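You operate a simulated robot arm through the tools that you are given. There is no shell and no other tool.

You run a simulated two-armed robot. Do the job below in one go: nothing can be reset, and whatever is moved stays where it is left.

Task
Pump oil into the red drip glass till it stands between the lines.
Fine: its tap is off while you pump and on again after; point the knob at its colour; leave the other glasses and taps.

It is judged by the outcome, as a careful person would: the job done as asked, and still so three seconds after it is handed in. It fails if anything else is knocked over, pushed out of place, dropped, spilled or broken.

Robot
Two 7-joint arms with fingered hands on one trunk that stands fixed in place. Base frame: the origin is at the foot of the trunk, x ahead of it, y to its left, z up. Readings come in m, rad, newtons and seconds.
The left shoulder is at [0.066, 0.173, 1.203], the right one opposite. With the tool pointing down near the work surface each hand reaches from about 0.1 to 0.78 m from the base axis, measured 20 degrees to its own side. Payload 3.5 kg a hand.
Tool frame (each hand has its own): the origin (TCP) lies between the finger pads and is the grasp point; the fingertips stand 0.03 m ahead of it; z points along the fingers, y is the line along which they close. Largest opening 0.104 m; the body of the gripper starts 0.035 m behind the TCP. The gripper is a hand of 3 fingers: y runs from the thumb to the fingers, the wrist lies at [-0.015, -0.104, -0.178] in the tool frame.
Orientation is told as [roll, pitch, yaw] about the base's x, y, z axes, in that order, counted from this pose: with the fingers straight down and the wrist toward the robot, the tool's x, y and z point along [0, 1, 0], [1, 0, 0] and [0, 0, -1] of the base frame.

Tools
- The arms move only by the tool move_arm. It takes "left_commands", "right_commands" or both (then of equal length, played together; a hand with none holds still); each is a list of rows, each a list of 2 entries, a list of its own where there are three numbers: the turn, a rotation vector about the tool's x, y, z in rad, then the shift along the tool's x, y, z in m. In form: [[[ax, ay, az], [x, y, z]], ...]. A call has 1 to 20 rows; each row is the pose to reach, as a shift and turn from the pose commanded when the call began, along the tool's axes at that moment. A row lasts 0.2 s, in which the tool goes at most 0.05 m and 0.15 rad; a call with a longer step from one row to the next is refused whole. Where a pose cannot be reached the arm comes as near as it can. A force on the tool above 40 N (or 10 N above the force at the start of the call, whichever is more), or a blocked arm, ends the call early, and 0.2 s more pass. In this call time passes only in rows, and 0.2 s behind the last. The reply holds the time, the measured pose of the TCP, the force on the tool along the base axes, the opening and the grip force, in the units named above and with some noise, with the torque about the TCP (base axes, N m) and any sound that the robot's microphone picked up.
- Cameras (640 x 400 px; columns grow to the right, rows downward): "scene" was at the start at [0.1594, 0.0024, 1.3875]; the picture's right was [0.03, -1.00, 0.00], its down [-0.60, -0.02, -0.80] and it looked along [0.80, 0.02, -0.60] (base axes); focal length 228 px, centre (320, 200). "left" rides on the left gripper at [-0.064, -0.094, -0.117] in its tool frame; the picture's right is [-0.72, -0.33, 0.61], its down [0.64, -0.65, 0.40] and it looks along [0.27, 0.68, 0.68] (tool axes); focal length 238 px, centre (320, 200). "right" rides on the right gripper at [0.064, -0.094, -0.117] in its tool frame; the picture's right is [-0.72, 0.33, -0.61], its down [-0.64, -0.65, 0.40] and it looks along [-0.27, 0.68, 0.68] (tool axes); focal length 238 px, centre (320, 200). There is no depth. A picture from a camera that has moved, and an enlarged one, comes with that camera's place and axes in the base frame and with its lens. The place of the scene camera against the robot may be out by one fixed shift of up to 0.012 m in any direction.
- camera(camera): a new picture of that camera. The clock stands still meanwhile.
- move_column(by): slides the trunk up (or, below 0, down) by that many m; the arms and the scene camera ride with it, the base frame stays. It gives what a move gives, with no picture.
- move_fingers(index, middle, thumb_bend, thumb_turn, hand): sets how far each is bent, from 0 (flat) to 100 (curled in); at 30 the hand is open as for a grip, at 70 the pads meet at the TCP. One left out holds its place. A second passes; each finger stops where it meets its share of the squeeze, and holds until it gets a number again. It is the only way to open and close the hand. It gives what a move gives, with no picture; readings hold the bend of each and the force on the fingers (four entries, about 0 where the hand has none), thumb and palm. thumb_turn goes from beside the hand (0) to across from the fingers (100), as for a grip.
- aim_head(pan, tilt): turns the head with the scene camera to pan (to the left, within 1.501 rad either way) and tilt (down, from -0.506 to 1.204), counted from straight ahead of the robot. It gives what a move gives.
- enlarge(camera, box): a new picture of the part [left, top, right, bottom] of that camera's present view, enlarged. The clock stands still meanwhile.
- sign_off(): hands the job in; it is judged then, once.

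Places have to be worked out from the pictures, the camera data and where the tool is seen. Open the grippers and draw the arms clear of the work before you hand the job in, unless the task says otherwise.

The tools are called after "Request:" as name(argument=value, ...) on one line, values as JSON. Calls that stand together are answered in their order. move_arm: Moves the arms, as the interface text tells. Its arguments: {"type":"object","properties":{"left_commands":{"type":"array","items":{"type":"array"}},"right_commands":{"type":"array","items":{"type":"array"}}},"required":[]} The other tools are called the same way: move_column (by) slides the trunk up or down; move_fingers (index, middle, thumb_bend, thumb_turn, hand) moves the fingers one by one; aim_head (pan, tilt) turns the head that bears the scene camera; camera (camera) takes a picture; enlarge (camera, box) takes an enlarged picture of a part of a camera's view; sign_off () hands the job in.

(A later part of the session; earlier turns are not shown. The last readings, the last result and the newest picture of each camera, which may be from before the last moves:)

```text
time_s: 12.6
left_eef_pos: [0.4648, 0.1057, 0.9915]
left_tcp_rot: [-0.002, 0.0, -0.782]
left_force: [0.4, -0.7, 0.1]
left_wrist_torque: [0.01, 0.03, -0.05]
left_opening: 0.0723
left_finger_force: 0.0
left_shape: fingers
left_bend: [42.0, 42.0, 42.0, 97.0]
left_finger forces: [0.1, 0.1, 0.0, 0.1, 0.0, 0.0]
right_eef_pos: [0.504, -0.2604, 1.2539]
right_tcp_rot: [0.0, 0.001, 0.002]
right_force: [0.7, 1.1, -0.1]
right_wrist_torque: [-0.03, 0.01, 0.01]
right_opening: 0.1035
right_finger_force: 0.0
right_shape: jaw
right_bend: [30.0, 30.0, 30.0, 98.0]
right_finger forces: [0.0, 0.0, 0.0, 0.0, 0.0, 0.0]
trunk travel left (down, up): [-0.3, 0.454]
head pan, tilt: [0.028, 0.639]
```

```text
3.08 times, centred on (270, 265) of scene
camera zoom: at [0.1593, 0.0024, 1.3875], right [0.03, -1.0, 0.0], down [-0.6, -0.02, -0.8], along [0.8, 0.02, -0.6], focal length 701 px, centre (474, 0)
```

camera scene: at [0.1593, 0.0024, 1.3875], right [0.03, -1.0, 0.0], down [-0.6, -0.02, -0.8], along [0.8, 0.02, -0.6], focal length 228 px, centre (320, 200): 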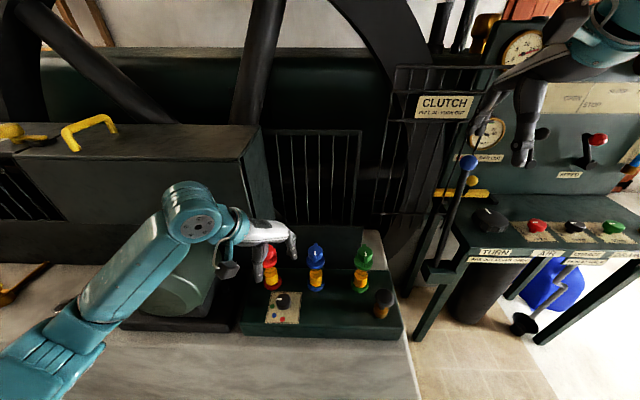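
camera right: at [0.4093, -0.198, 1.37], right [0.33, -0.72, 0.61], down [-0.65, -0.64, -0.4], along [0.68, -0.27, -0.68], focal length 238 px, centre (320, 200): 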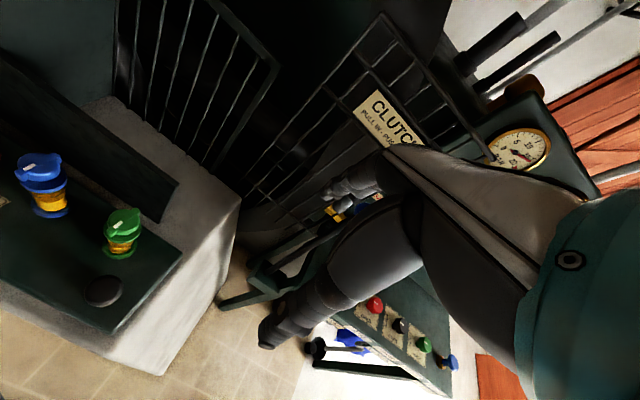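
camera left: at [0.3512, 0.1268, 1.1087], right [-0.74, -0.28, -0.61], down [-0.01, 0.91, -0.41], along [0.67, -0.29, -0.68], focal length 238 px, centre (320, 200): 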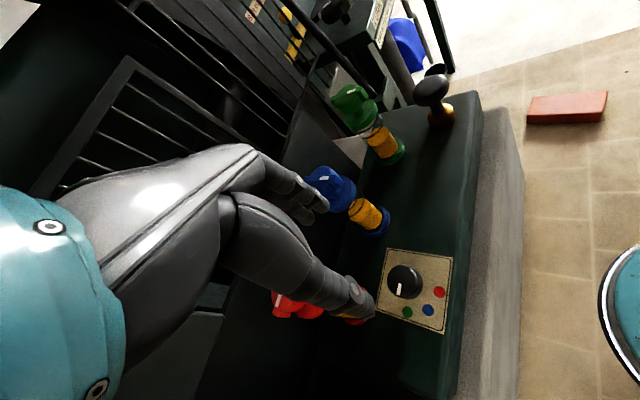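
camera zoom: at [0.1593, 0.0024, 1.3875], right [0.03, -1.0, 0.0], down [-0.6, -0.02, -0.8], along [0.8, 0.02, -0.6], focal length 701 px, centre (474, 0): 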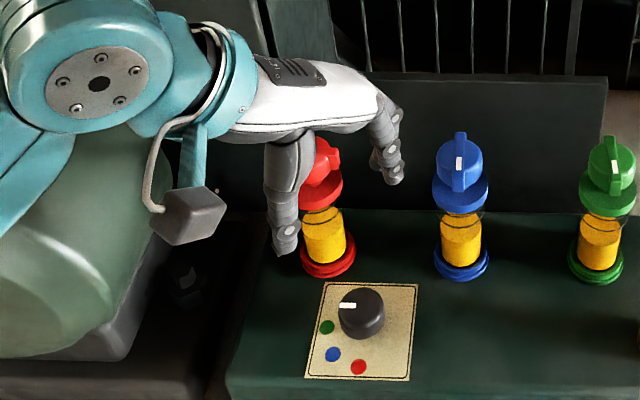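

The knob re-measures at (0.465, 0.105) with body between z ≈ 0.807 and 0.824. I'll descend to TCP z ≈ 0.84 so the tips flank it, checking partway.

Request:
move_arm(left_commands=[[[0, 0, 0], [0, 0, 0.03]], [[0, 0, 0], [0, 0, 0.06]], [[0, 0, 0], [0, 0, 0.09]], [[0, 0, 0], [0, 0, 0.11]], [[0, 0, 0], [0, 0, 0.12]]])

Request:
enlarge(camera="scene", box=[220, 230, 320, 330])

Request:
enlarge(camera="left", box=[270, 150, 450, 300])

Request:
camera(camera="scene")

```text
time_s: 13.8
left_eef_pos: [0.4646, 0.1052, 0.8724]
left_tcp_rot: [0.001, 0.001, -0.783]
left_force: [-0.1, 0.7, 0.3]
left_wrist_torque: [0.03, 0.01, 0.0]
left_opening: 0.0723
left_finger_force: 0.2
left_shape: fingers
left_bend: [42.0, 42.0, 42.0, 97.0]
left_finger forces: [0.0, 0.0, 0.0, 0.0, 0.1, 0.0]
right_eef_pos: [0.5038, -0.2593, 1.2534]
right_tcp_rot: [0.001, -0.002, 0.0]
right_force: [0.0, -0.3, 0.0]
right_wrist_torque: [0.01, 0.01, -0.01]
right_opening: 0.1038
right_finger_force: 0.0
right_shape: jaw
right_bend: [30.0, 30.0, 30.0, 98.0]
right_finger forces: [0.0, 0.0, 0.1, 0.0, 0.0, 0.0]
trunk travel left (down, up): [-0.3, 0.454]
head pan, tilt: [0.028, 0.639]
```

```text
4.00 times, centred on (270, 280) of scene
camera zoom: at [0.1594, 0.0024, 1.3875], right [0.03, -1.0, 0.0], down [-0.6, -0.02, -0.8], along [0.8, 0.02, -0.6], focal length 911 px, centre (520, -120)
```

zoom: 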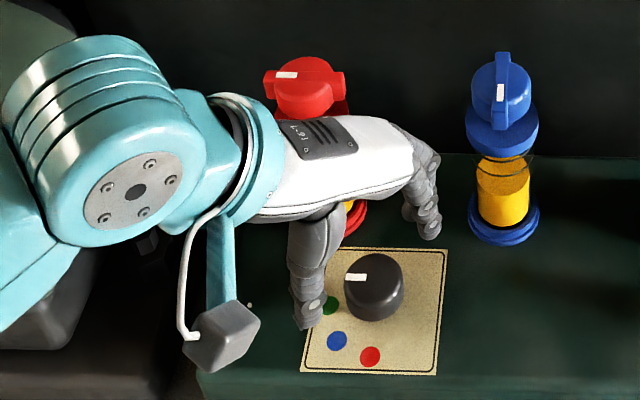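

```text
2.67 times, centred on (360, 225) of left
camera zoom: at [0.3529, 0.1265, 0.9885], right [-0.74, -0.28, -0.61], down [-0.01, 0.91, -0.4], along [0.67, -0.29, -0.68], focal length 636 px, centre (213, 133)
```

zoom: 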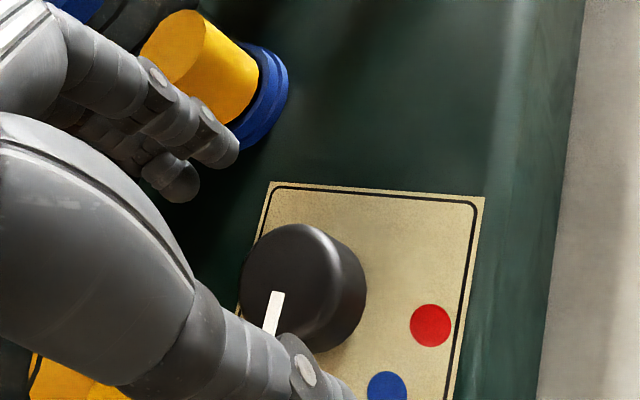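

```text
taken
camera scene: at [0.1594, 0.0024, 1.3875], right [0.03, -1.0, 0.0], down [-0.6, -0.02, -0.8], along [0.8, 0.02, -0.6], focal length 228 px, centre (320, 200)
```

scene: 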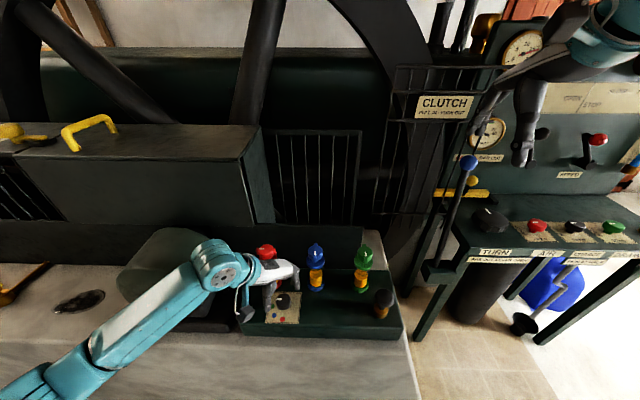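

Fingers straddle the knob with good margins. I go down the remaining 3 cm.

Request:
move_arm(left_commands=[[[0, 0, 0], [0, 0, 0.012]], [[0, 0, 0], [0, 0, 0.022]], [[0, 0, 0], [0, 0, 0.031]]])

Request:
enlarge(camera="scene", box=[240, 260, 320, 330])

Request:
enlarge(camera="left", box=[270, 150, 450, 300])

```text
time_s: 14.6
left_eef_pos: [0.4642, 0.1054, 0.8404]
left_tcp_rot: [0.0, 0.0, -0.786]
left_force: [0.6, -0.6, -0.3]
left_wrist_torque: [0.0, -0.02, 0.01]
left_opening: 0.0727
left_finger_force: 0.1
left_shape: fingers
left_bend: [42.0, 42.0, 42.0, 97.0]
left_finger forces: [0.0, 0.0, 0.1, 0.1, 0.1, 0.0]
right_eef_pos: [0.5043, -0.2615, 1.2531]
right_tcp_rot: [-0.001, -0.001, 0.0]
right_force: [-0.1, 0.3, -0.1]
right_wrist_torque: [-0.01, -0.04, -0.01]
right_opening: 0.1037
right_finger_force: 0.0
right_shape: jaw
right_bend: [30.0, 30.0, 30.0, 98.0]
right_finger forces: [0.1, 0.0, 0.0, 0.0, 0.1, 0.0]
trunk travel left (down, up): [-0.3, 0.454]
head pan, tilt: [0.028, 0.639]
```

```text
5.71 times, centred on (280, 295) of scene
camera zoom: at [0.1594, 0.0024, 1.3875], right [0.03, -1.0, 0.0], down [-0.6, -0.02, -0.8], along [0.8, 0.02, -0.6], focal length 1301 px, centre (549, -343)
```

zoom: 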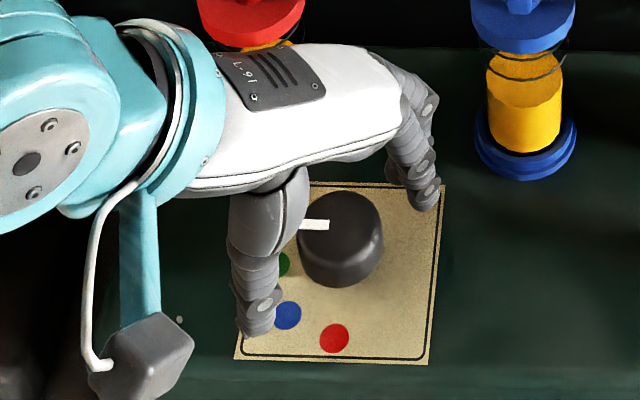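

```text
2.67 times, centred on (360, 225) of left
camera zoom: at [0.352, 0.1264, 0.9575], right [-0.74, -0.28, -0.61], down [-0.01, 0.91, -0.4], along [0.67, -0.29, -0.68], focal length 636 px, centre (213, 133)
```

zoom: 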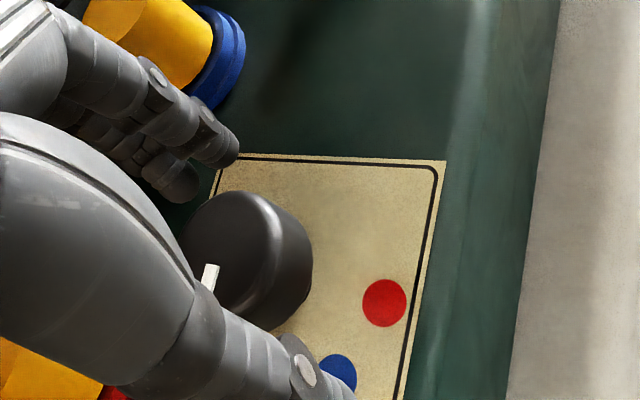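

Everything is aligned around the knob without contact. I close the fingers on it.

Request:
move_fingers(hand="left", index=68, middle=68, thumb_bend=68)

Request:
enlarge(camera="scene", box=[240, 260, 320, 330])

Request:
enlarge(camera="left", box=[270, 150, 450, 300])

```text
time_s: 15.6
left_eef_pos: [0.4653, 0.1041, 0.8417]
left_tcp_rot: [0.0, -0.002, -0.786]
left_force: [9.1, -7.5, -0.1]
left_wrist_torque: [-0.25, -0.29, -0.05]
left_opening: 0.0286
left_finger_force: 11.2
left_shape: fingers
left_bend: [58.0, 60.0, 62.0, 97.0]
left_finger forces: [8.2, 9.1, 0.0, 0.1, 5.7, 0.1]
right_eef_pos: [0.5047, -0.261, 1.2521]
right_tcp_rot: [-0.001, 0.001, -0.001]
right_force: [0.0, -0.5, 0.7]
right_wrist_torque: [0.0, 0.01, -0.01]
right_opening: 0.1035
right_finger_force: 0.1
right_shape: jaw
right_bend: [30.0, 30.0, 30.0, 98.0]
right_finger forces: [0.0, 0.1, 0.0, 0.1, 0.0, 0.0]
trunk travel left (down, up): [-0.3, 0.454]
head pan, tilt: [0.028, 0.639]
```

```text
5.71 times, centred on (280, 295) of scene
camera zoom: at [0.1604, 0.0015, 1.3873], right [0.03, -1.0, 0.0], down [-0.6, -0.02, -0.8], along [0.8, 0.02, -0.6], focal length 1301 px, centre (549, -343)
```

zoom: 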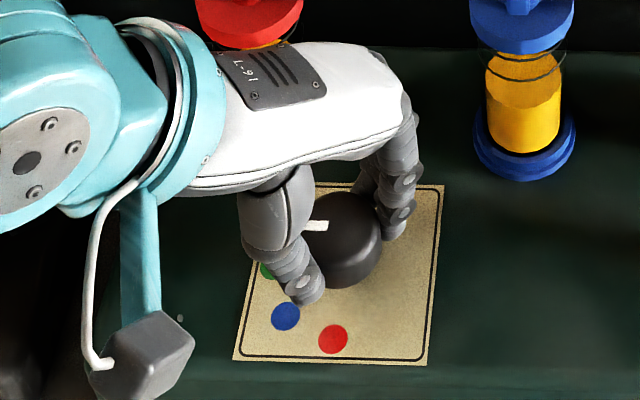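

```text
2.67 times, centred on (360, 225) of left
camera zoom: at [0.3528, 0.1255, 0.9579], right [-0.74, -0.28, -0.61], down [-0.01, 0.91, -0.41], along [0.67, -0.29, -0.68], focal length 636 px, centre (213, 133)
```

zoom: 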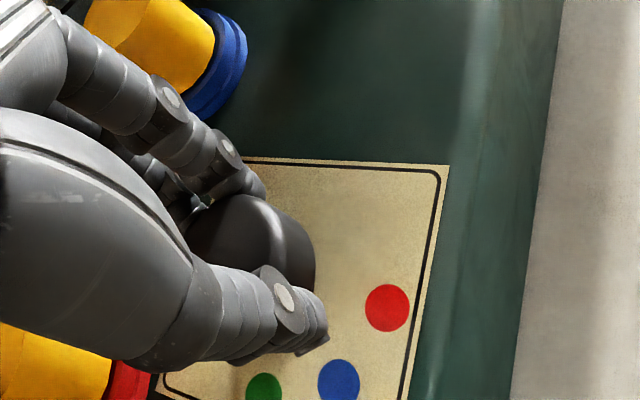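

The knob is gripped at about 11 N. I now turn it counterclockwise (from above), first by about 45°.

Request:
move_arm(left_commands=[[[0, 0, -0.13], [0, 0, 0]], [[0, 0, -0.26], [0, 0, 0]], [[0, 0, -0.39], [0, 0, 0]], [[0, 0, -0.52], [0, 0, 0]], [[0, 0, -0.65], [0, 0, 0]], [[0, 0, -0.785], [0, 0, 0]]])

Request:
enlarge(camera="scene", box=[240, 260, 320, 330])

Request:
enlarge(camera="left", box=[270, 150, 450, 300])

```text
time_s: 17.0
left_eef_pos: [0.4657, 0.1051, 0.8416]
left_tcp_rot: [-0.001, -0.002, 0.001]
left_force: [12.0, -5.6, 2.9]
left_wrist_torque: [-0.14, -0.39, -0.05]
left_opening: 0.029
left_finger_force: 13.1
left_shape: fingers
left_bend: [57.0, 61.0, 63.0, 96.0]
left_finger forces: [10.0, 8.0, 0.0, 0.0, 7.1, 0.0]
right_eef_pos: [0.504, -0.2608, 1.2533]
right_tcp_rot: [0.0, 0.001, -0.002]
right_force: [0.1, -0.9, 0.7]
right_wrist_torque: [0.01, -0.01, -0.02]
right_opening: 0.1037
right_finger_force: 0.1
right_shape: jaw
right_bend: [30.0, 30.0, 30.0, 98.0]
right_finger forces: [0.1, 0.1, 0.0, 0.0, 0.0, 0.0]
trunk travel left (down, up): [-0.3, 0.454]
head pan, tilt: [0.028, 0.639]
```

```text
5.71 times, centred on (280, 295) of scene
camera zoom: at [0.1605, 0.0016, 1.3873], right [0.03, -1.0, 0.0], down [-0.6, -0.02, -0.8], along [0.8, 0.02, -0.6], focal length 1301 px, centre (549, -343)
```

zoom: 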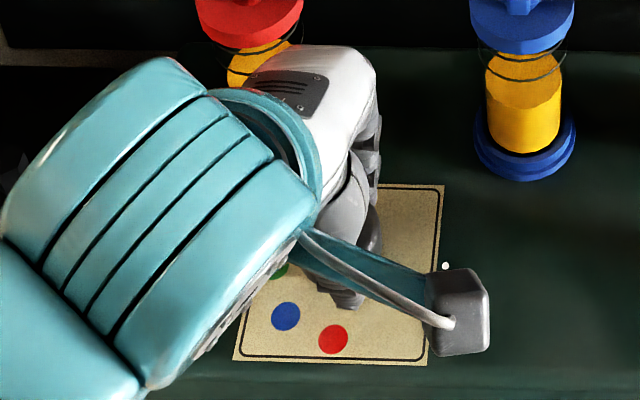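

```text
2.67 times, centred on (360, 225) of left
camera zoom: at [0.3709, 0.041, 0.9576], right [-0.32, -0.72, -0.61], down [-0.65, 0.64, -0.41], along [0.68, 0.27, -0.68], focal length 636 px, centre (213, 133)
```

zoom: 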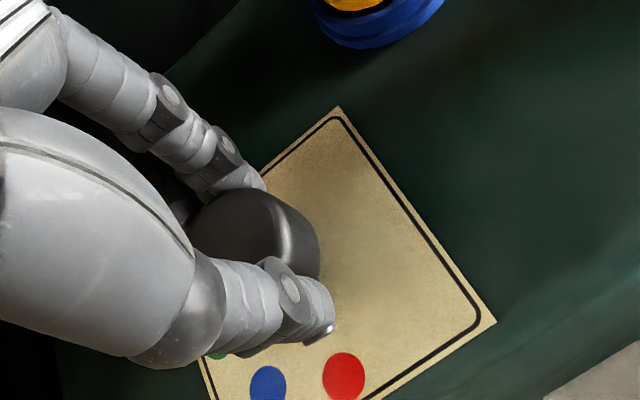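

Torque stays small so the knob should be following, though the mark is hidden by the hand. I continue the other 45°.

Request:
move_arm(left_commands=[[[0, 0, -0.13], [0, 0, 0]], [[0, 0, -0.26], [0, 0, 0]], [[0, 0, -0.39], [0, 0, 0]], [[0, 0, -0.52], [0, 0, 0]], [[0, 0, -0.65], [0, 0, 0]], [[0, 0, -0.785], [0, 0, 0]]])

Request:
enlarge(camera="scene", box=[230, 230, 330, 330])

Request:
enlarge(camera="left", box=[270, 150, 450, 300])

Request:
enlarge(camera="right", box=[0, 130, 160, 330])

```text
time_s: 18.6
left_eef_pos: [0.4631, 0.1371, 0.8282]
left_tcp_rot: [0.064, -0.044, 0.801]
left_force: [-4.3, 2.5, -1.8]
left_wrist_torque: [0.05, 0.0, -0.13]
left_opening: 0.0083
left_finger_force: 2.8
left_shape: fingers
left_bend: [68.0, 68.0, 66.0, 99.0]
left_finger forces: [0.0, 0.0, 0.0, 0.1, 5.3, 0.0]
right_eef_pos: [0.5024, -0.26, 1.2529]
right_tcp_rot: [0.0, -0.002, -0.003]
right_force: [0.5, -1.5, 0.3]
right_wrist_torque: [0.03, 0.0, -0.02]
right_opening: 0.1035
right_finger_force: 0.1
right_shape: jaw
right_bend: [30.0, 30.0, 30.0, 98.0]
right_finger forces: [0.0, 0.0, 0.0, 0.0, 0.1, 0.1]
trunk travel left (down, up): [-0.3, 0.454]
head pan, tilt: [0.028, 0.639]
stopped in row 6 (left hand): the arm was blocked; the commanded pose is now the measured one
```

```text
4.00 times, centred on (280, 280) of scene
camera zoom: at [0.1589, 0.0017, 1.3874], right [0.03, -1.0, 0.0], down [-0.6, -0.02, -0.8], along [0.8, 0.02, -0.6], focal length 911 px, centre (480, -120)
```

zoom: 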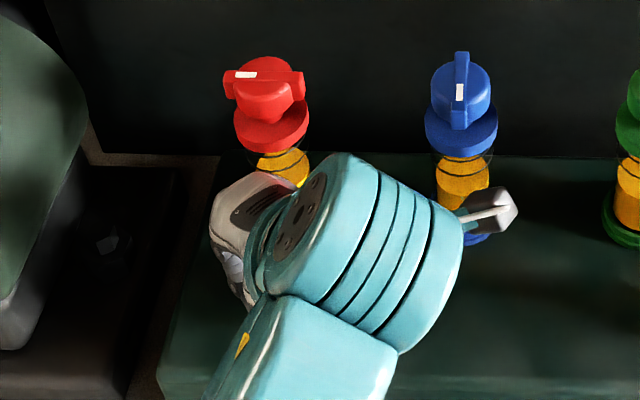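

```text
2.67 times, centred on (360, 225) of left
camera zoom: at [0.4432, 0.0167, 0.9362], right [0.28, -0.69, -0.67], down [-0.92, 0.01, -0.39], along [0.27, 0.73, -0.63], focal length 636 px, centre (213, 133)
```

zoom: 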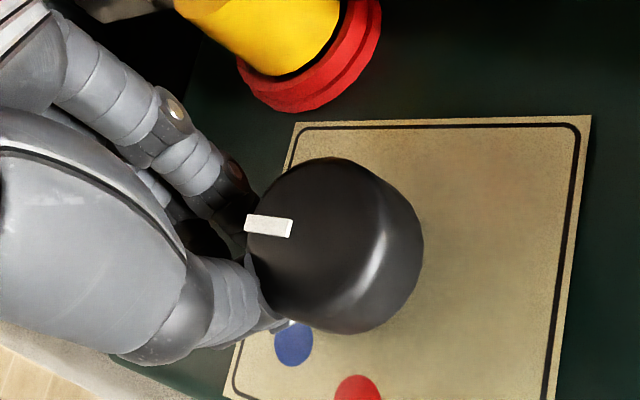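

```text
2.00 times, centred on (80, 230) of right
camera zoom: at [0.4088, -0.1987, 1.37], right [0.33, -0.72, 0.61], down [-0.65, -0.64, -0.4], along [0.68, -0.27, -0.68], focal length 477 px, centre (800, 140)
```

zoom: 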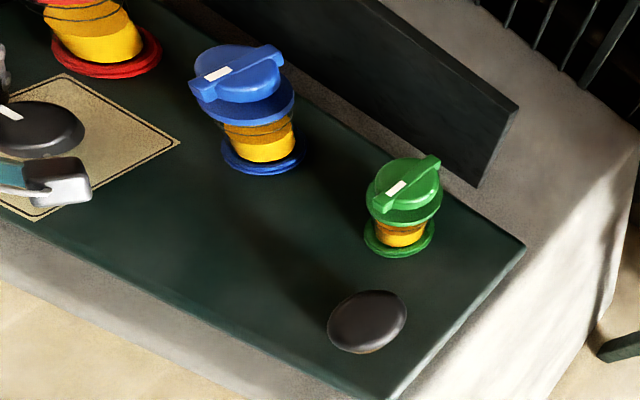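

The arm hit its limit near +45° and slipped off the knob; the mark still points at green. I'll raise the hand straight up clear of the knob before anything else.

Request:
move_arm(left_commands=[[[0, 0, 0], [0.0006, 0.0004, -0.01]], [[0, 0, 0], [0.0019, 0.0013, -0.03]], [[0, 0, 0], [0.0038, 0.0026, -0.06]], [[0, 0, 0], [0.0064, 0.0044, -0.0997]], [[0, 0, 0], [0.0077, 0.0053, -0.12]]])

Request:
enlarge(camera="left", box=[270, 150, 500, 340])

Request:
camera(camera="scene")

Request:
enlarge(camera="right", box=[0, 130, 160, 330])

```text
time_s: 19.6
left_eef_pos: [0.4637, 0.1994, 0.916]
left_tcp_rot: [0.173, -0.162, 0.828]
left_force: [-0.2, -0.3, -0.4]
left_wrist_torque: [-0.03, -0.03, 0.01]
left_opening: 0.0062
left_finger_force: 0.1
left_shape: fingers
left_bend: [68.0, 68.0, 68.0, 98.0]
left_finger forces: [0.0, 0.0, 0.0, 0.0, 0.0, 0.1]
right_eef_pos: [0.5043, -0.2601, 1.2525]
right_tcp_rot: [-0.002, 0.001, -0.002]
right_force: [0.1, -1.0, 0.2]
right_wrist_torque: [0.05, 0.0, -0.02]
right_opening: 0.1035
right_finger_force: 0.1
right_shape: jaw
right_bend: [30.0, 30.0, 30.0, 98.0]
right_finger forces: [0.1, 0.0, 0.1, 0.0, 0.0, 0.0]
trunk travel left (down, up): [-0.3, 0.454]
head pan, tilt: [0.028, 0.639]
stopped in row 5 (left hand): the arm was blocked; the commanded pose is now the measured one
```

```text
2.11 times, centred on (385, 245) of left
camera zoom: at [0.4501, 0.0626, 1.0022], right [0.31, -0.56, -0.77], down [-0.92, 0.03, -0.39], along [0.24, 0.83, -0.5], focal length 502 px, centre (183, 105)
```

zoom: 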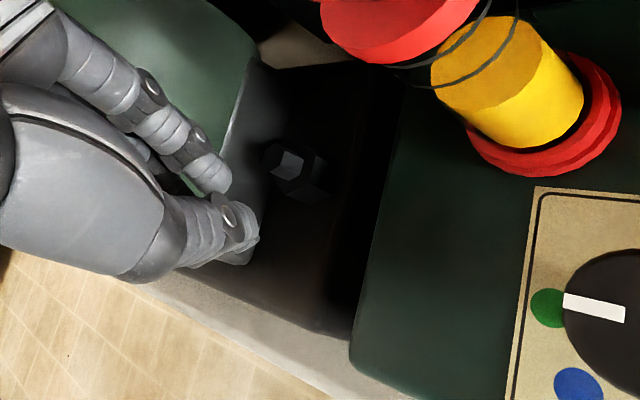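

```text
taken
camera scene: at [0.1594, 0.0024, 1.3874], right [0.03, -1.0, 0.0], down [-0.6, -0.02, -0.8], along [0.8, 0.02, -0.6], focal length 228 px, centre (320, 200)
```

scene: 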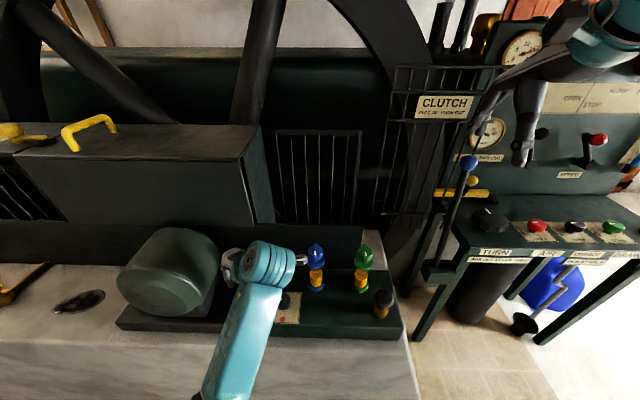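

```text
2.00 times, centred on (80, 230) of right
camera zoom: at [0.4093, -0.198, 1.3701], right [0.33, -0.72, 0.61], down [-0.65, -0.64, -0.4], along [0.68, -0.27, -0.68], focal length 477 px, centre (800, 140)
```

zoom: 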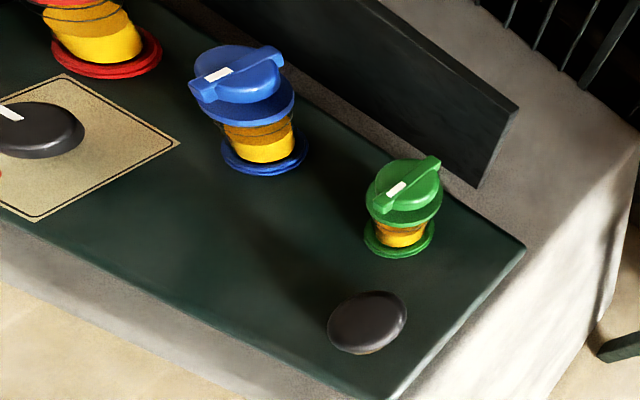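

The arm is drifting against a joint limit at this yaw, so I'll unwind it: rotate back to the upright, zero-yaw pose while rising.

Request:
move_arm(left_commands=[[[0.0116, -0.0328, 0.1197], [-0.0004, -0.0007, -0.009]], [[0.0231, -0.0656, 0.2394], [-0.0008, -0.0014, -0.018]], [[0.0347, -0.0984, 0.3591], [-0.0012, -0.0021, -0.027]], [[0.0462, -0.1313, 0.4789], [-0.0015, -0.0027, -0.036]], [[0.0578, -0.1641, 0.5986], [-0.0019, -0.0034, -0.045]], [[0.0693, -0.1969, 0.7183], [-0.0023, -0.0041, -0.054]], [[0.0809, -0.2297, 0.838], [-0.0027, -0.0048, -0.063]]])

Request:
camera(camera="scene")

Request:
camera(camera="left")

```text
time_s: 21.2
left_eef_pos: [0.4646, 0.1791, 0.9749]
left_tcp_rot: [-0.003, -0.002, 0.0]
left_force: [0.2, -0.1, 0.1]
left_wrist_torque: [0.0, 0.02, -0.01]
left_opening: 0.0062
left_finger_force: 0.1
left_shape: fingers
left_bend: [68.0, 68.0, 68.0, 98.0]
left_finger forces: [0.1, 0.0, 0.1, 0.0, 0.0, 0.0]
right_eef_pos: [0.5038, -0.2609, 1.2539]
right_tcp_rot: [0.0, 0.0, -0.001]
right_force: [-0.4, -0.1, 0.6]
right_wrist_torque: [0.07, -0.03, -0.01]
right_opening: 0.1035
right_finger_force: 0.1
right_shape: jaw
right_bend: [30.0, 30.0, 30.0, 98.0]
right_finger forces: [0.1, 0.0, 0.0, 0.0, 0.1, 0.1]
trunk travel left (down, up): [-0.3, 0.454]
head pan, tilt: [0.028, 0.639]
```

```text
taken
camera scene: at [0.1594, 0.0023, 1.3874], right [0.03, -1.0, 0.0], down [-0.6, -0.02, -0.8], along [0.8, 0.02, -0.6], focal length 228 px, centre (320, 200)
```

scene: 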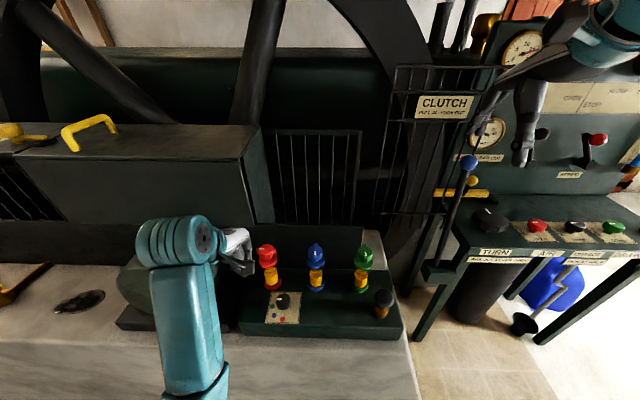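

```text
taken
camera left: at [0.3687, 0.1152, 1.0923], right [-0.32, -0.72, -0.61], down [-0.65, 0.64, -0.41], along [0.69, 0.27, -0.68], focal length 238 px, centre (320, 200)
```

left: 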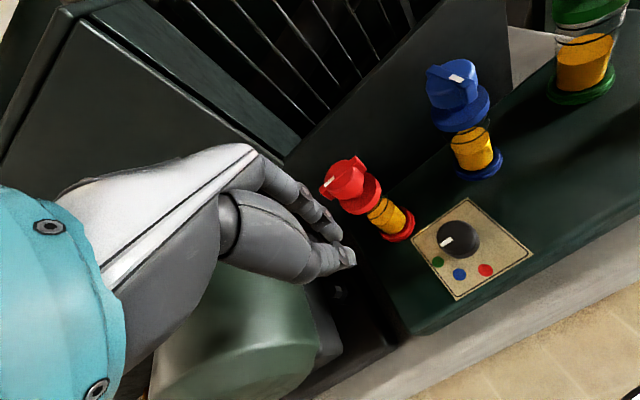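

Recovered to a clean upright pose. I'll zoom on the selector to see whether the knob has moved at all.

Request:
enlarge(camera="scene", box=[260, 285, 310, 330])

Request:
enlarge(camera="left", box=[390, 190, 550, 310])

Request:
enlarge(camera="scene", box=[220, 200, 400, 340])

```text
8.89 times, centred on (285, 308) of scene
camera zoom: at [0.1594, 0.0023, 1.3874], right [0.03, -1.0, 0.0], down [-0.6, -0.02, -0.8], along [0.8, 0.02, -0.6], focal length 2024 px, centre (631, -756)
```

zoom: 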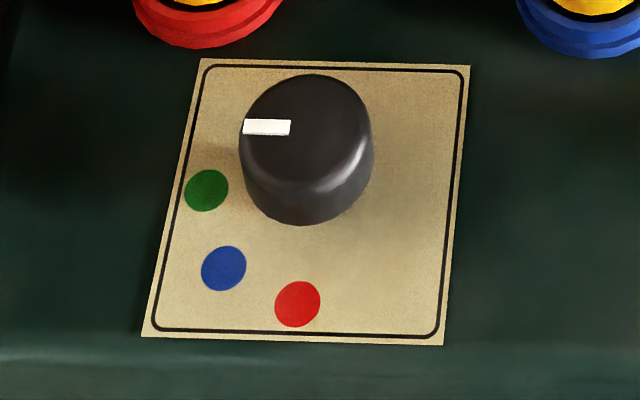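

```text
3.33 times, centred on (470, 250) of left
camera zoom: at [0.3687, 0.1152, 1.0923], right [-0.32, -0.72, -0.61], down [-0.65, 0.64, -0.41], along [0.69, 0.27, -0.68], focal length 794 px, centre (-180, 33)
```

zoom: 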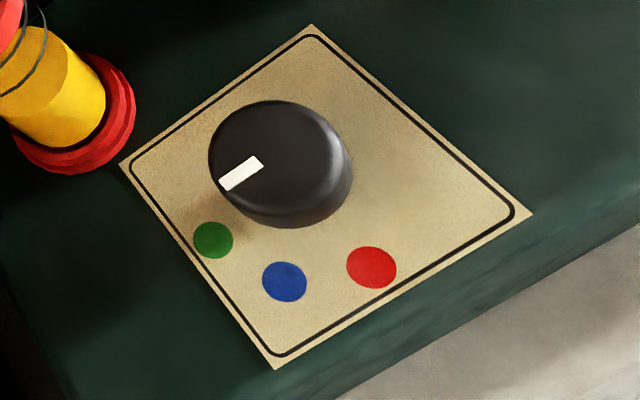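

```text
2.86 times, centred on (310, 270) of scene
camera zoom: at [0.1594, 0.0023, 1.3874], right [0.03, -1.0, 0.0], down [-0.6, -0.02, -0.8], along [0.8, 0.02, -0.6], focal length 651 px, centre (349, 0)
```

zoom: 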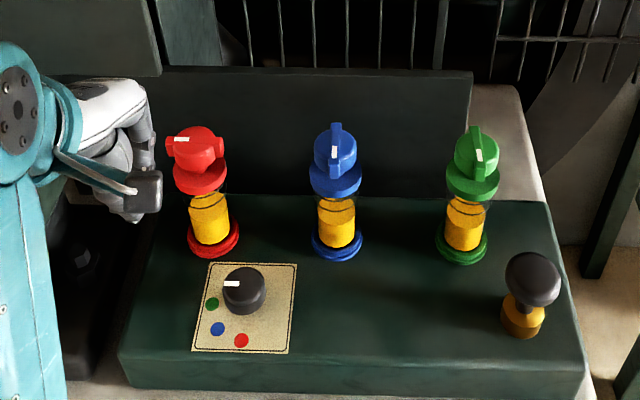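

The knob is pixel-for-pixel where it started and nothing else was disturbed; so I'll work it in 45° strokes (−50° → 0) with regrips, staying within the arm's range. First I reopen and reposition the left hand, and swing the right hand's camera toward the selector for a clear view.

Request:
move_fingers(hand="left", index=42, middle=42, thumb_bend=42)

Request:
move_arm(left_commands=[[[0, 0, 0.0], [0.0, 0, -0.03]], [[0, 0, 0.15], [-0.02, 0, -0.03]], [[0, 0, 0.3], [-0.04, 0, -0.03]], [[0, 0, 0.45], [-0.06, 0, -0.03]], [[0, 0, 0.6], [-0.0741, 0, -0.025]], [[0, 0, 0.75], [-0.0741, 0, -0.01]], [[0, 0, 0.87], [-0.0741, 0, 0.01]]], right_commands=[[[0, 0, -0.1], [0, 0, 0]], [[0, 0, -0.2], [0, 0, 0]], [[0, 0, -0.3], [0, 0, 0]], [[0, 0, -0.4], [0, 0, 0]], [[0, 0, -0.5], [0, 0, 0]], [[0, 0, -0.6], [0, 0, 0]], [[0, 0, -0.6], [0, 0, 0]]])

Request:
camera(camera="right")

Request:
camera(camera="scene")

```text
time_s: 22.2
left_eef_pos: [0.4642, 0.1779, 0.9742]
left_tcp_rot: [-0.001, -0.002, -0.001]
left_force: [-0.4, 0.1, -0.4]
left_wrist_torque: [-0.01, 0.01, 0.0]
left_opening: 0.0721
left_finger_force: 0.1
left_shape: fingers
left_bend: [42.0, 42.0, 42.0, 98.0]
left_finger forces: [0.0, 0.1, 0.1, 0.0, 0.0, 0.0]
right_eef_pos: [0.5042, -0.2615, 1.2533]
right_tcp_rot: [0.001, 0.0, 0.001]
right_force: [0.0, -0.3, 0.2]
right_wrist_torque: [-0.01, 0.02, -0.01]
right_opening: 0.1037
right_finger_force: 0.0
right_shape: jaw
right_bend: [30.0, 30.0, 30.0, 98.0]
right_finger forces: [0.0, 0.1, 0.0, 0.0, 0.1, 0.0]
trunk travel left (down, up): [-0.3, 0.454]
head pan, tilt: [0.028, 0.639]
```

```text
time_s: 23.9
left_eef_pos: [0.4619, 0.1021, 0.9645]
left_tcp_rot: [-0.002, -0.001, -0.872]
left_force: [1.2, -0.8, -0.5]
left_wrist_torque: [0.01, -0.02, -0.01]
left_opening: 0.0729
left_finger_force: 0.1
left_shape: fingers
left_bend: [42.0, 42.0, 42.0, 97.0]
left_finger forces: [0.0, 0.1, 0.0, 0.0, 0.1, 0.0]
left hand out of reach, approached as far as the arm can: row 4
right_eef_pos: [0.5046, -0.2609, 1.2525]
right_tcp_rot: [0.0, -0.001, 0.6]
right_force: [-0.4, 0.3, 0.1]
right_wrist_torque: [0.0, -0.01, 0.0]
right_opening: 0.1036
right_finger_force: 0.0
right_shape: jaw
right_bend: [30.0, 30.0, 30.0, 98.0]
right_finger forces: [0.1, 0.0, 0.0, 0.1, 0.0, 0.1]
trunk travel left (down, up): [-0.3, 0.454]
head pan, tilt: [0.028, 0.639]
```

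```text
taken
camera right: at [0.3902, -0.262, 1.3697], right [0.68, -0.41, 0.61], down [-0.18, -0.9, -0.4], along [0.72, 0.16, -0.68], focal length 238 px, centre (320, 200)
```

right: 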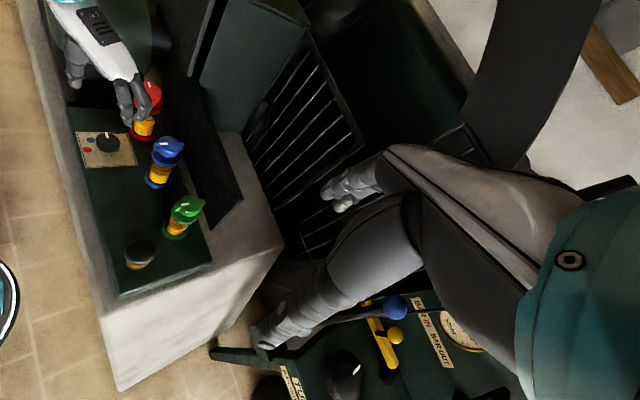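

```text
taken
camera scene: at [0.1595, 0.0029, 1.3874], right [0.03, -1.0, 0.0], down [-0.6, -0.02, -0.8], along [0.8, 0.02, -0.6], focal length 228 px, centre (320, 200)
```

scene: 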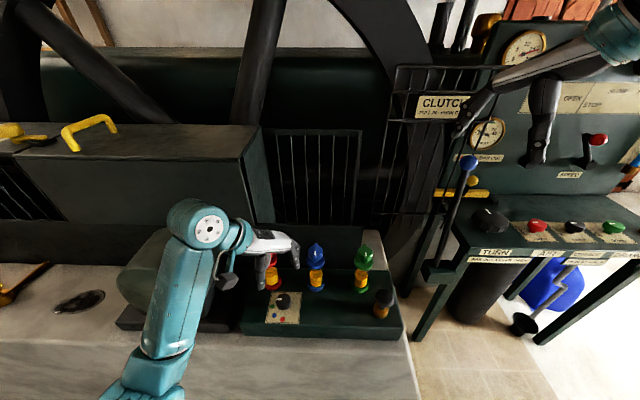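

The right camera now sees the selector well. The left elbow posture has changed, so I'll test in the air whether the turn from −50° to +6° is reachable here before gripping.

Request:
move_arm(left_commands=[[[0, 0, -0.14], [0, 0, 0]], [[0, 0, -0.28], [0, 0, 0]], [[0, 0, -0.42], [0, 0, 0]], [[0, 0, -0.56], [0, 0, 0]], [[0, 0, -0.7], [0, 0, 0]], [[0, 0, -0.84], [0, 0, 0]]])

Request:
camera(camera="scene")

```text
time_s: 25.2
left_eef_pos: [0.4623, 0.1058, 0.9637]
left_tcp_rot: [0.0, -0.003, -0.026]
left_force: [0.9, -0.5, -0.4]
left_wrist_torque: [-0.01, 0.03, 0.02]
left_opening: 0.0728
left_finger_force: 0.2
left_shape: fingers
left_bend: [42.0, 42.0, 42.0, 97.0]
left_finger forces: [0.1, 0.1, 0.0, 0.0, 0.0, 0.0]
right_eef_pos: [0.5051, -0.2614, 1.2519]
right_tcp_rot: [-0.001, 0.0, 0.599]
right_force: [0.4, 0.4, 0.2]
right_wrist_torque: [0.02, 0.02, 0.0]
right_opening: 0.1037
right_finger_force: 0.0
right_shape: jaw
right_bend: [30.0, 30.0, 30.0, 98.0]
right_finger forces: [0.1, 0.1, 0.0, 0.0, 0.0, 0.0]
trunk travel left (down, up): [-0.3, 0.454]
head pan, tilt: [0.028, 0.639]
```

```text
taken
camera scene: at [0.1593, 0.0022, 1.3875], right [0.03, -1.0, 0.0], down [-0.6, -0.02, -0.8], along [0.8, 0.02, -0.6], focal length 228 px, centre (320, 200)
```

scene: 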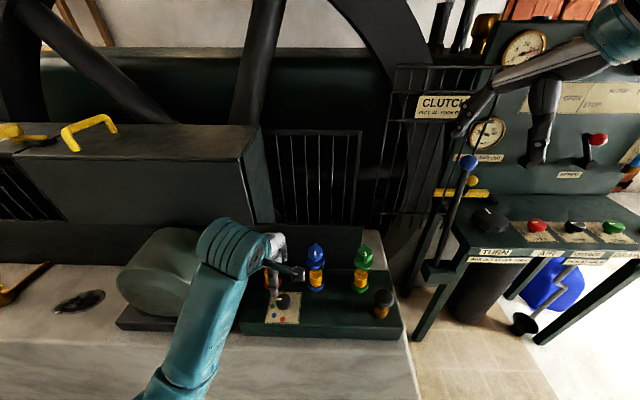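

That turn is reachable without drift. I go back to −50° while descending to z ≈ 0.90 above the knob.

Request:
move_arm(left_commands=[[[0, 0, 0.14], [-0.0005, 0.001, 0]], [[0, 0, 0.28], [-0.001, 0.002, 0]], [[0, 0, 0.42], [-0.001, 0.002, 0.01]], [[0, 0, 0.56], [-0.001, 0.002, 0.02]], [[0, 0, 0.7], [-0.001, 0.002, 0.035]], [[0, 0, 0.84], [-0.001, 0.002, 0.05]], [[0, 0, 0.84], [-0.001, 0.002, 0.06]]])

Request:
enlarge(camera="scene", box=[220, 230, 320, 330])

Request:
enlarge(camera="right", box=[60, 70, 180, 190])

Request:
enlarge(camera="left", box=[270, 150, 450, 300])

```text
time_s: 26.9
left_eef_pos: [0.4647, 0.1047, 0.9049]
left_tcp_rot: [0.001, -0.002, -0.871]
left_force: [-0.7, -0.2, 0.5]
left_wrist_torque: [-0.01, 0.01, -0.01]
left_opening: 0.0729
left_finger_force: 0.1
left_shape: fingers
left_bend: [42.0, 42.0, 42.0, 97.0]
left_finger forces: [0.0, 0.0, 0.1, 0.1, 0.0, 0.1]
right_eef_pos: [0.505, -0.2615, 1.2526]
right_tcp_rot: [0.001, 0.0, 0.599]
right_force: [-1.2, 0.4, -0.7]
right_wrist_torque: [0.0, -0.02, -0.02]
right_opening: 0.1036
right_finger_force: 0.0
right_shape: jaw
right_bend: [30.0, 30.0, 30.0, 98.0]
right_finger forces: [0.0, 0.0, 0.1, 0.1, 0.0, 0.0]
trunk travel left (down, up): [-0.3, 0.454]
head pan, tilt: [0.028, 0.639]
```

```text
4.00 times, centred on (270, 280) of scene
camera zoom: at [0.1593, 0.0024, 1.3875], right [0.03, -1.0, 0.0], down [-0.6, -0.02, -0.8], along [0.8, 0.02, -0.6], focal length 911 px, centre (520, -120)
```

zoom: 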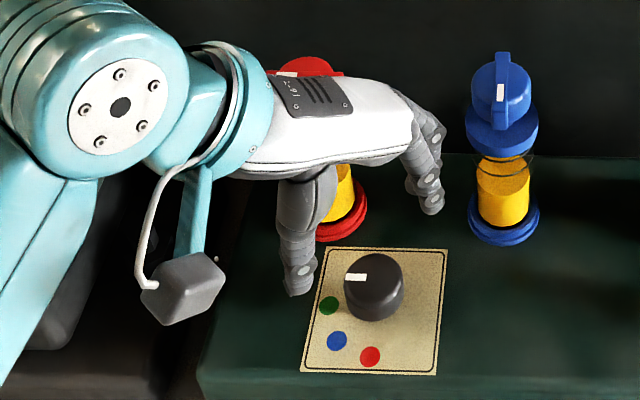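

```text
3.33 times, centred on (120, 130) of right
camera zoom: at [0.39, -0.2624, 1.3698], right [0.68, -0.41, 0.61], down [-0.18, -0.9, -0.4], along [0.72, 0.16, -0.68], focal length 794 px, centre (987, 433)
```

zoom: 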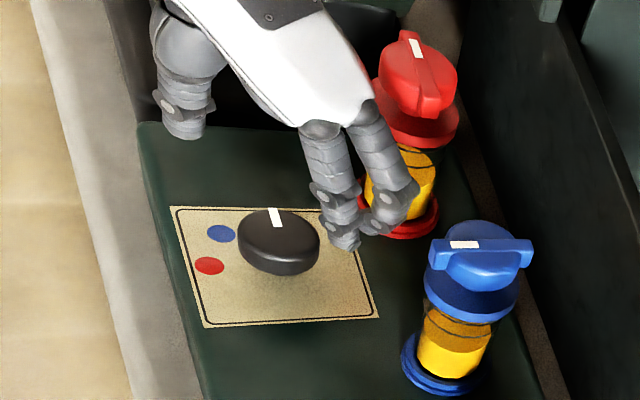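

```text
2.67 times, centred on (360, 225) of left
camera zoom: at [0.3545, 0.1348, 1.0216], right [-0.76, -0.21, -0.61], down [0.07, 0.91, -0.41], along [0.65, -0.35, -0.68], focal length 636 px, centre (213, 133)
```

zoom: 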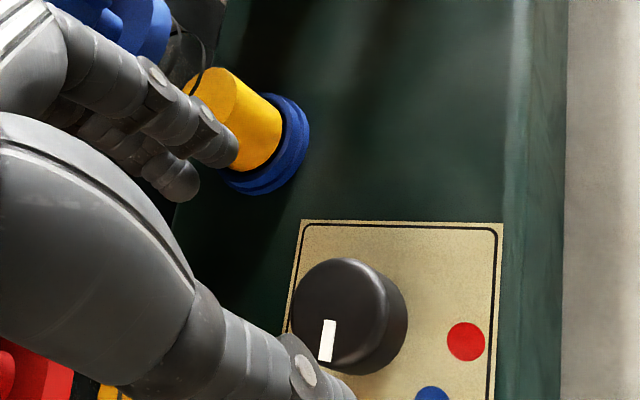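

Position is right on the knob axis and the right camera shows the mark clearly. I descend to z ≈ 0.84 with a 1.5 mm centring shift and then close.

Request:
move_arm(left_commands=[[[0, 0, 0], [0, 0.0005, 0.025]], [[0, 0, 0], [0, 0.001, 0.045]], [[0, 0, 0], [0, 0.0015, 0.058]], [[0, 0, 0], [0, 0.0015, 0.065]]])

Request:
move_fingers(hand="left", index=68, middle=68, thumb_bend=68)

Request:
enlarge(camera="right", box=[60, 70, 180, 190])

```text
time_s: 27.9
left_eef_pos: [0.4671, 0.1022, 0.8399]
left_tcp_rot: [0.0, -0.001, -0.872]
left_force: [0.8, 0.6, -0.6]
left_wrist_torque: [0.01, -0.01, -0.03]
left_opening: 0.0729
left_finger_force: 0.0
left_shape: fingers
left_bend: [42.0, 42.0, 42.0, 97.0]
left_finger forces: [0.0, 0.0, 0.0, 0.0, 0.0, 0.1]
right_eef_pos: [0.5046, -0.261, 1.2521]
right_tcp_rot: [0.001, -0.001, 0.599]
right_force: [-0.3, -0.1, 0.3]
right_wrist_torque: [0.01, 0.03, -0.01]
right_opening: 0.1037
right_finger_force: 0.0
right_shape: jaw
right_bend: [30.0, 30.0, 30.0, 98.0]
right_finger forces: [0.1, 0.0, 0.0, 0.0, 0.0, 0.1]
trunk travel left (down, up): [-0.3, 0.454]
head pan, tilt: [0.028, 0.639]
```

```text
time_s: 28.9
left_eef_pos: [0.4681, 0.103, 0.8391]
left_tcp_rot: [-0.001, -0.001, -0.87]
left_force: [4.8, -4.8, -0.9]
left_wrist_torque: [-0.1, -0.13, -0.04]
left_opening: 0.0289
left_finger_force: 10.3
left_shape: fingers
left_bend: [60.0, 61.0, 60.0, 97.0]
left_finger forces: [6.0, 7.3, 0.1, 0.0, 7.1, 0.0]
right_eef_pos: [0.5051, -0.2608, 1.2512]
right_tcp_rot: [-0.001, 0.0, 0.598]
right_force: [0.0, -0.7, -1.1]
right_wrist_torque: [0.01, -0.01, -0.01]
right_opening: 0.1037
right_finger_force: 0.0
right_shape: jaw
right_bend: [30.0, 30.0, 30.0, 98.0]
right_finger forces: [0.1, 0.1, 0.0, 0.0, 0.0, 0.0]
trunk travel left (down, up): [-0.3, 0.454]
head pan, tilt: [0.028, 0.639]
```

```text
3.33 times, centred on (120, 130) of right
camera zoom: at [0.3905, -0.2629, 1.3695], right [0.68, -0.41, 0.61], down [-0.18, -0.9, -0.4], along [0.72, 0.16, -0.68], focal length 794 px, centre (987, 433)
```

zoom: 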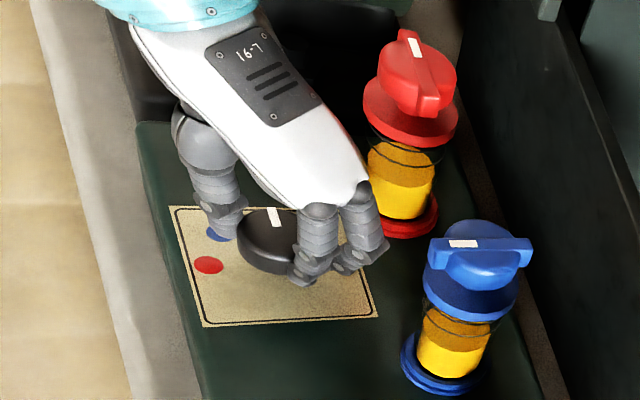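

Good balanced grip and the mark is visible from the right camera. I turn 0.3 rad counterclockwise and check.

Request:
move_arm(left_commands=[[[0, 0, -0.1], [0, 0, 0]], [[0, 0, -0.2], [0, 0, 0]], [[0, 0, -0.3], [0, 0, 0]]])

Request:
enlarge(camera="right", box=[60, 70, 180, 190])

```text
time_s: 29.6
left_eef_pos: [0.4671, 0.1031, 0.8388]
left_tcp_rot: [-0.001, -0.002, -0.567]
left_force: [8.7, -4.8, 0.2]
left_wrist_torque: [-0.1, -0.27, -0.04]
left_opening: 0.0288
left_finger_force: 11.1
left_shape: fingers
left_bend: [60.0, 61.0, 61.0, 97.0]
left_finger forces: [6.9, 8.4, 0.1, 0.0, 6.3, 0.0]
right_eef_pos: [0.5053, -0.2603, 1.2527]
right_tcp_rot: [0.0, 0.0, 0.599]
right_force: [0.8, -0.4, -0.3]
right_wrist_torque: [0.03, -0.04, -0.04]
right_opening: 0.1036
right_finger_force: 0.2
right_shape: jaw
right_bend: [30.0, 30.0, 30.0, 98.0]
right_finger forces: [0.1, 0.1, 0.0, 0.0, 0.0, 0.0]
trunk travel left (down, up): [-0.3, 0.454]
head pan, tilt: [0.028, 0.639]
```

```text
3.33 times, centred on (120, 130) of right
camera zoom: at [0.3909, -0.2629, 1.3694], right [0.68, -0.41, 0.61], down [-0.18, -0.9, -0.4], along [0.72, 0.16, -0.68], focal length 794 px, centre (987, 433)
```

zoom: 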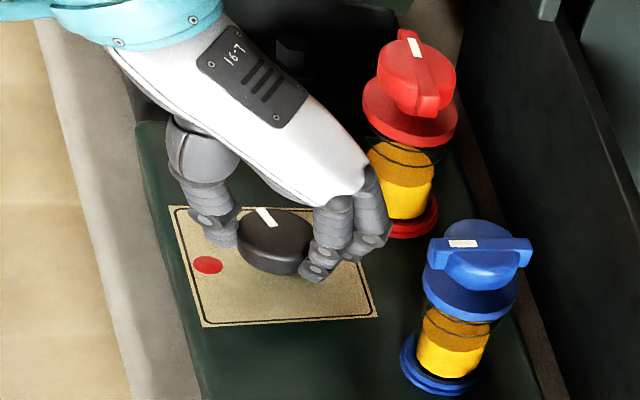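

The mark is rotating with the hand. I continue to about zero yaw.

Request:
move_arm(left_commands=[[[0, 0, -0.13], [0, 0, 0]], [[0, 0, -0.26], [0, 0, 0]], [[0, 0, -0.39], [0, 0, 0]], [[0, 0, -0.51], [0, 0, 0]], [[0, 0, -0.62], [0, 0, 0]]])

Request:
enlarge(camera="right", box=[60, 70, 180, 190])

Request:
camera(camera="scene")

```text
time_s: 30.9
left_eef_pos: [0.4676, 0.1031, 0.839]
left_tcp_rot: [-0.001, -0.003, 0.052]
left_force: [11.3, 0.4, 6.8]
left_wrist_torque: [0.05, -0.44, -0.03]
left_opening: 0.0283
left_finger_force: 12.2
left_shape: fingers
left_bend: [59.0, 60.0, 61.0, 97.0]
left_finger forces: [8.9, 9.8, 0.1, 0.0, 5.8, 0.1]
right_eef_pos: [0.5058, -0.2606, 1.2515]
right_tcp_rot: [-0.002, 0.001, 0.599]
right_force: [0.1, 0.5, 0.4]
right_wrist_torque: [-0.01, 0.0, 0.0]
right_opening: 0.1037
right_finger_force: 0.0
right_shape: jaw
right_bend: [30.0, 30.0, 30.0, 98.0]
right_finger forces: [0.0, 0.0, 0.1, 0.0, 0.1, 0.0]
trunk travel left (down, up): [-0.3, 0.454]
head pan, tilt: [0.028, 0.639]
```

```text
3.33 times, centred on (120, 130) of right
camera zoom: at [0.3909, -0.2625, 1.3695], right [0.68, -0.41, 0.61], down [-0.18, -0.9, -0.4], along [0.72, 0.16, -0.68], focal length 794 px, centre (987, 433)
```

zoom: 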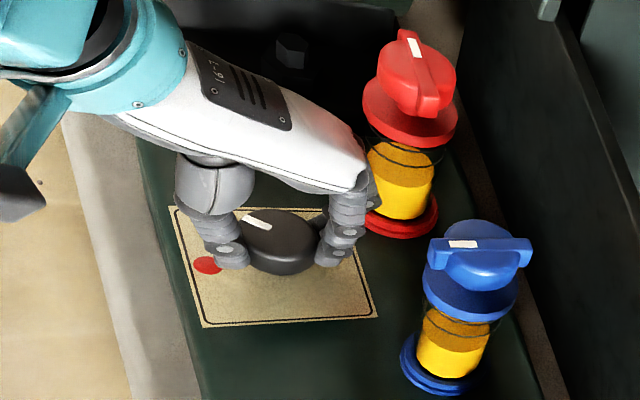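

```text
taken
camera scene: at [0.1603, 0.0023, 1.3874], right [0.03, -1.0, 0.0], down [-0.6, -0.02, -0.8], along [0.8, 0.02, -0.6], focal length 228 px, centre (320, 200)
```

scene: 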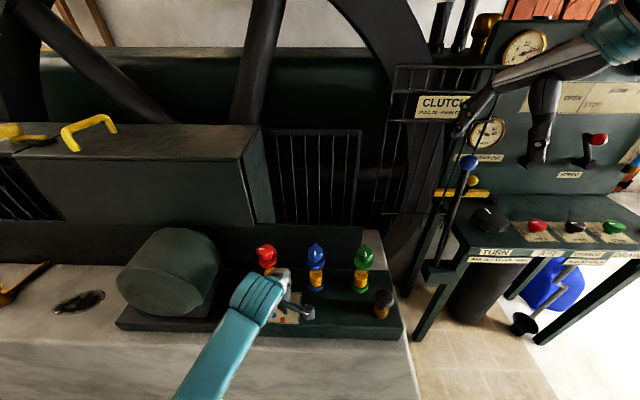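

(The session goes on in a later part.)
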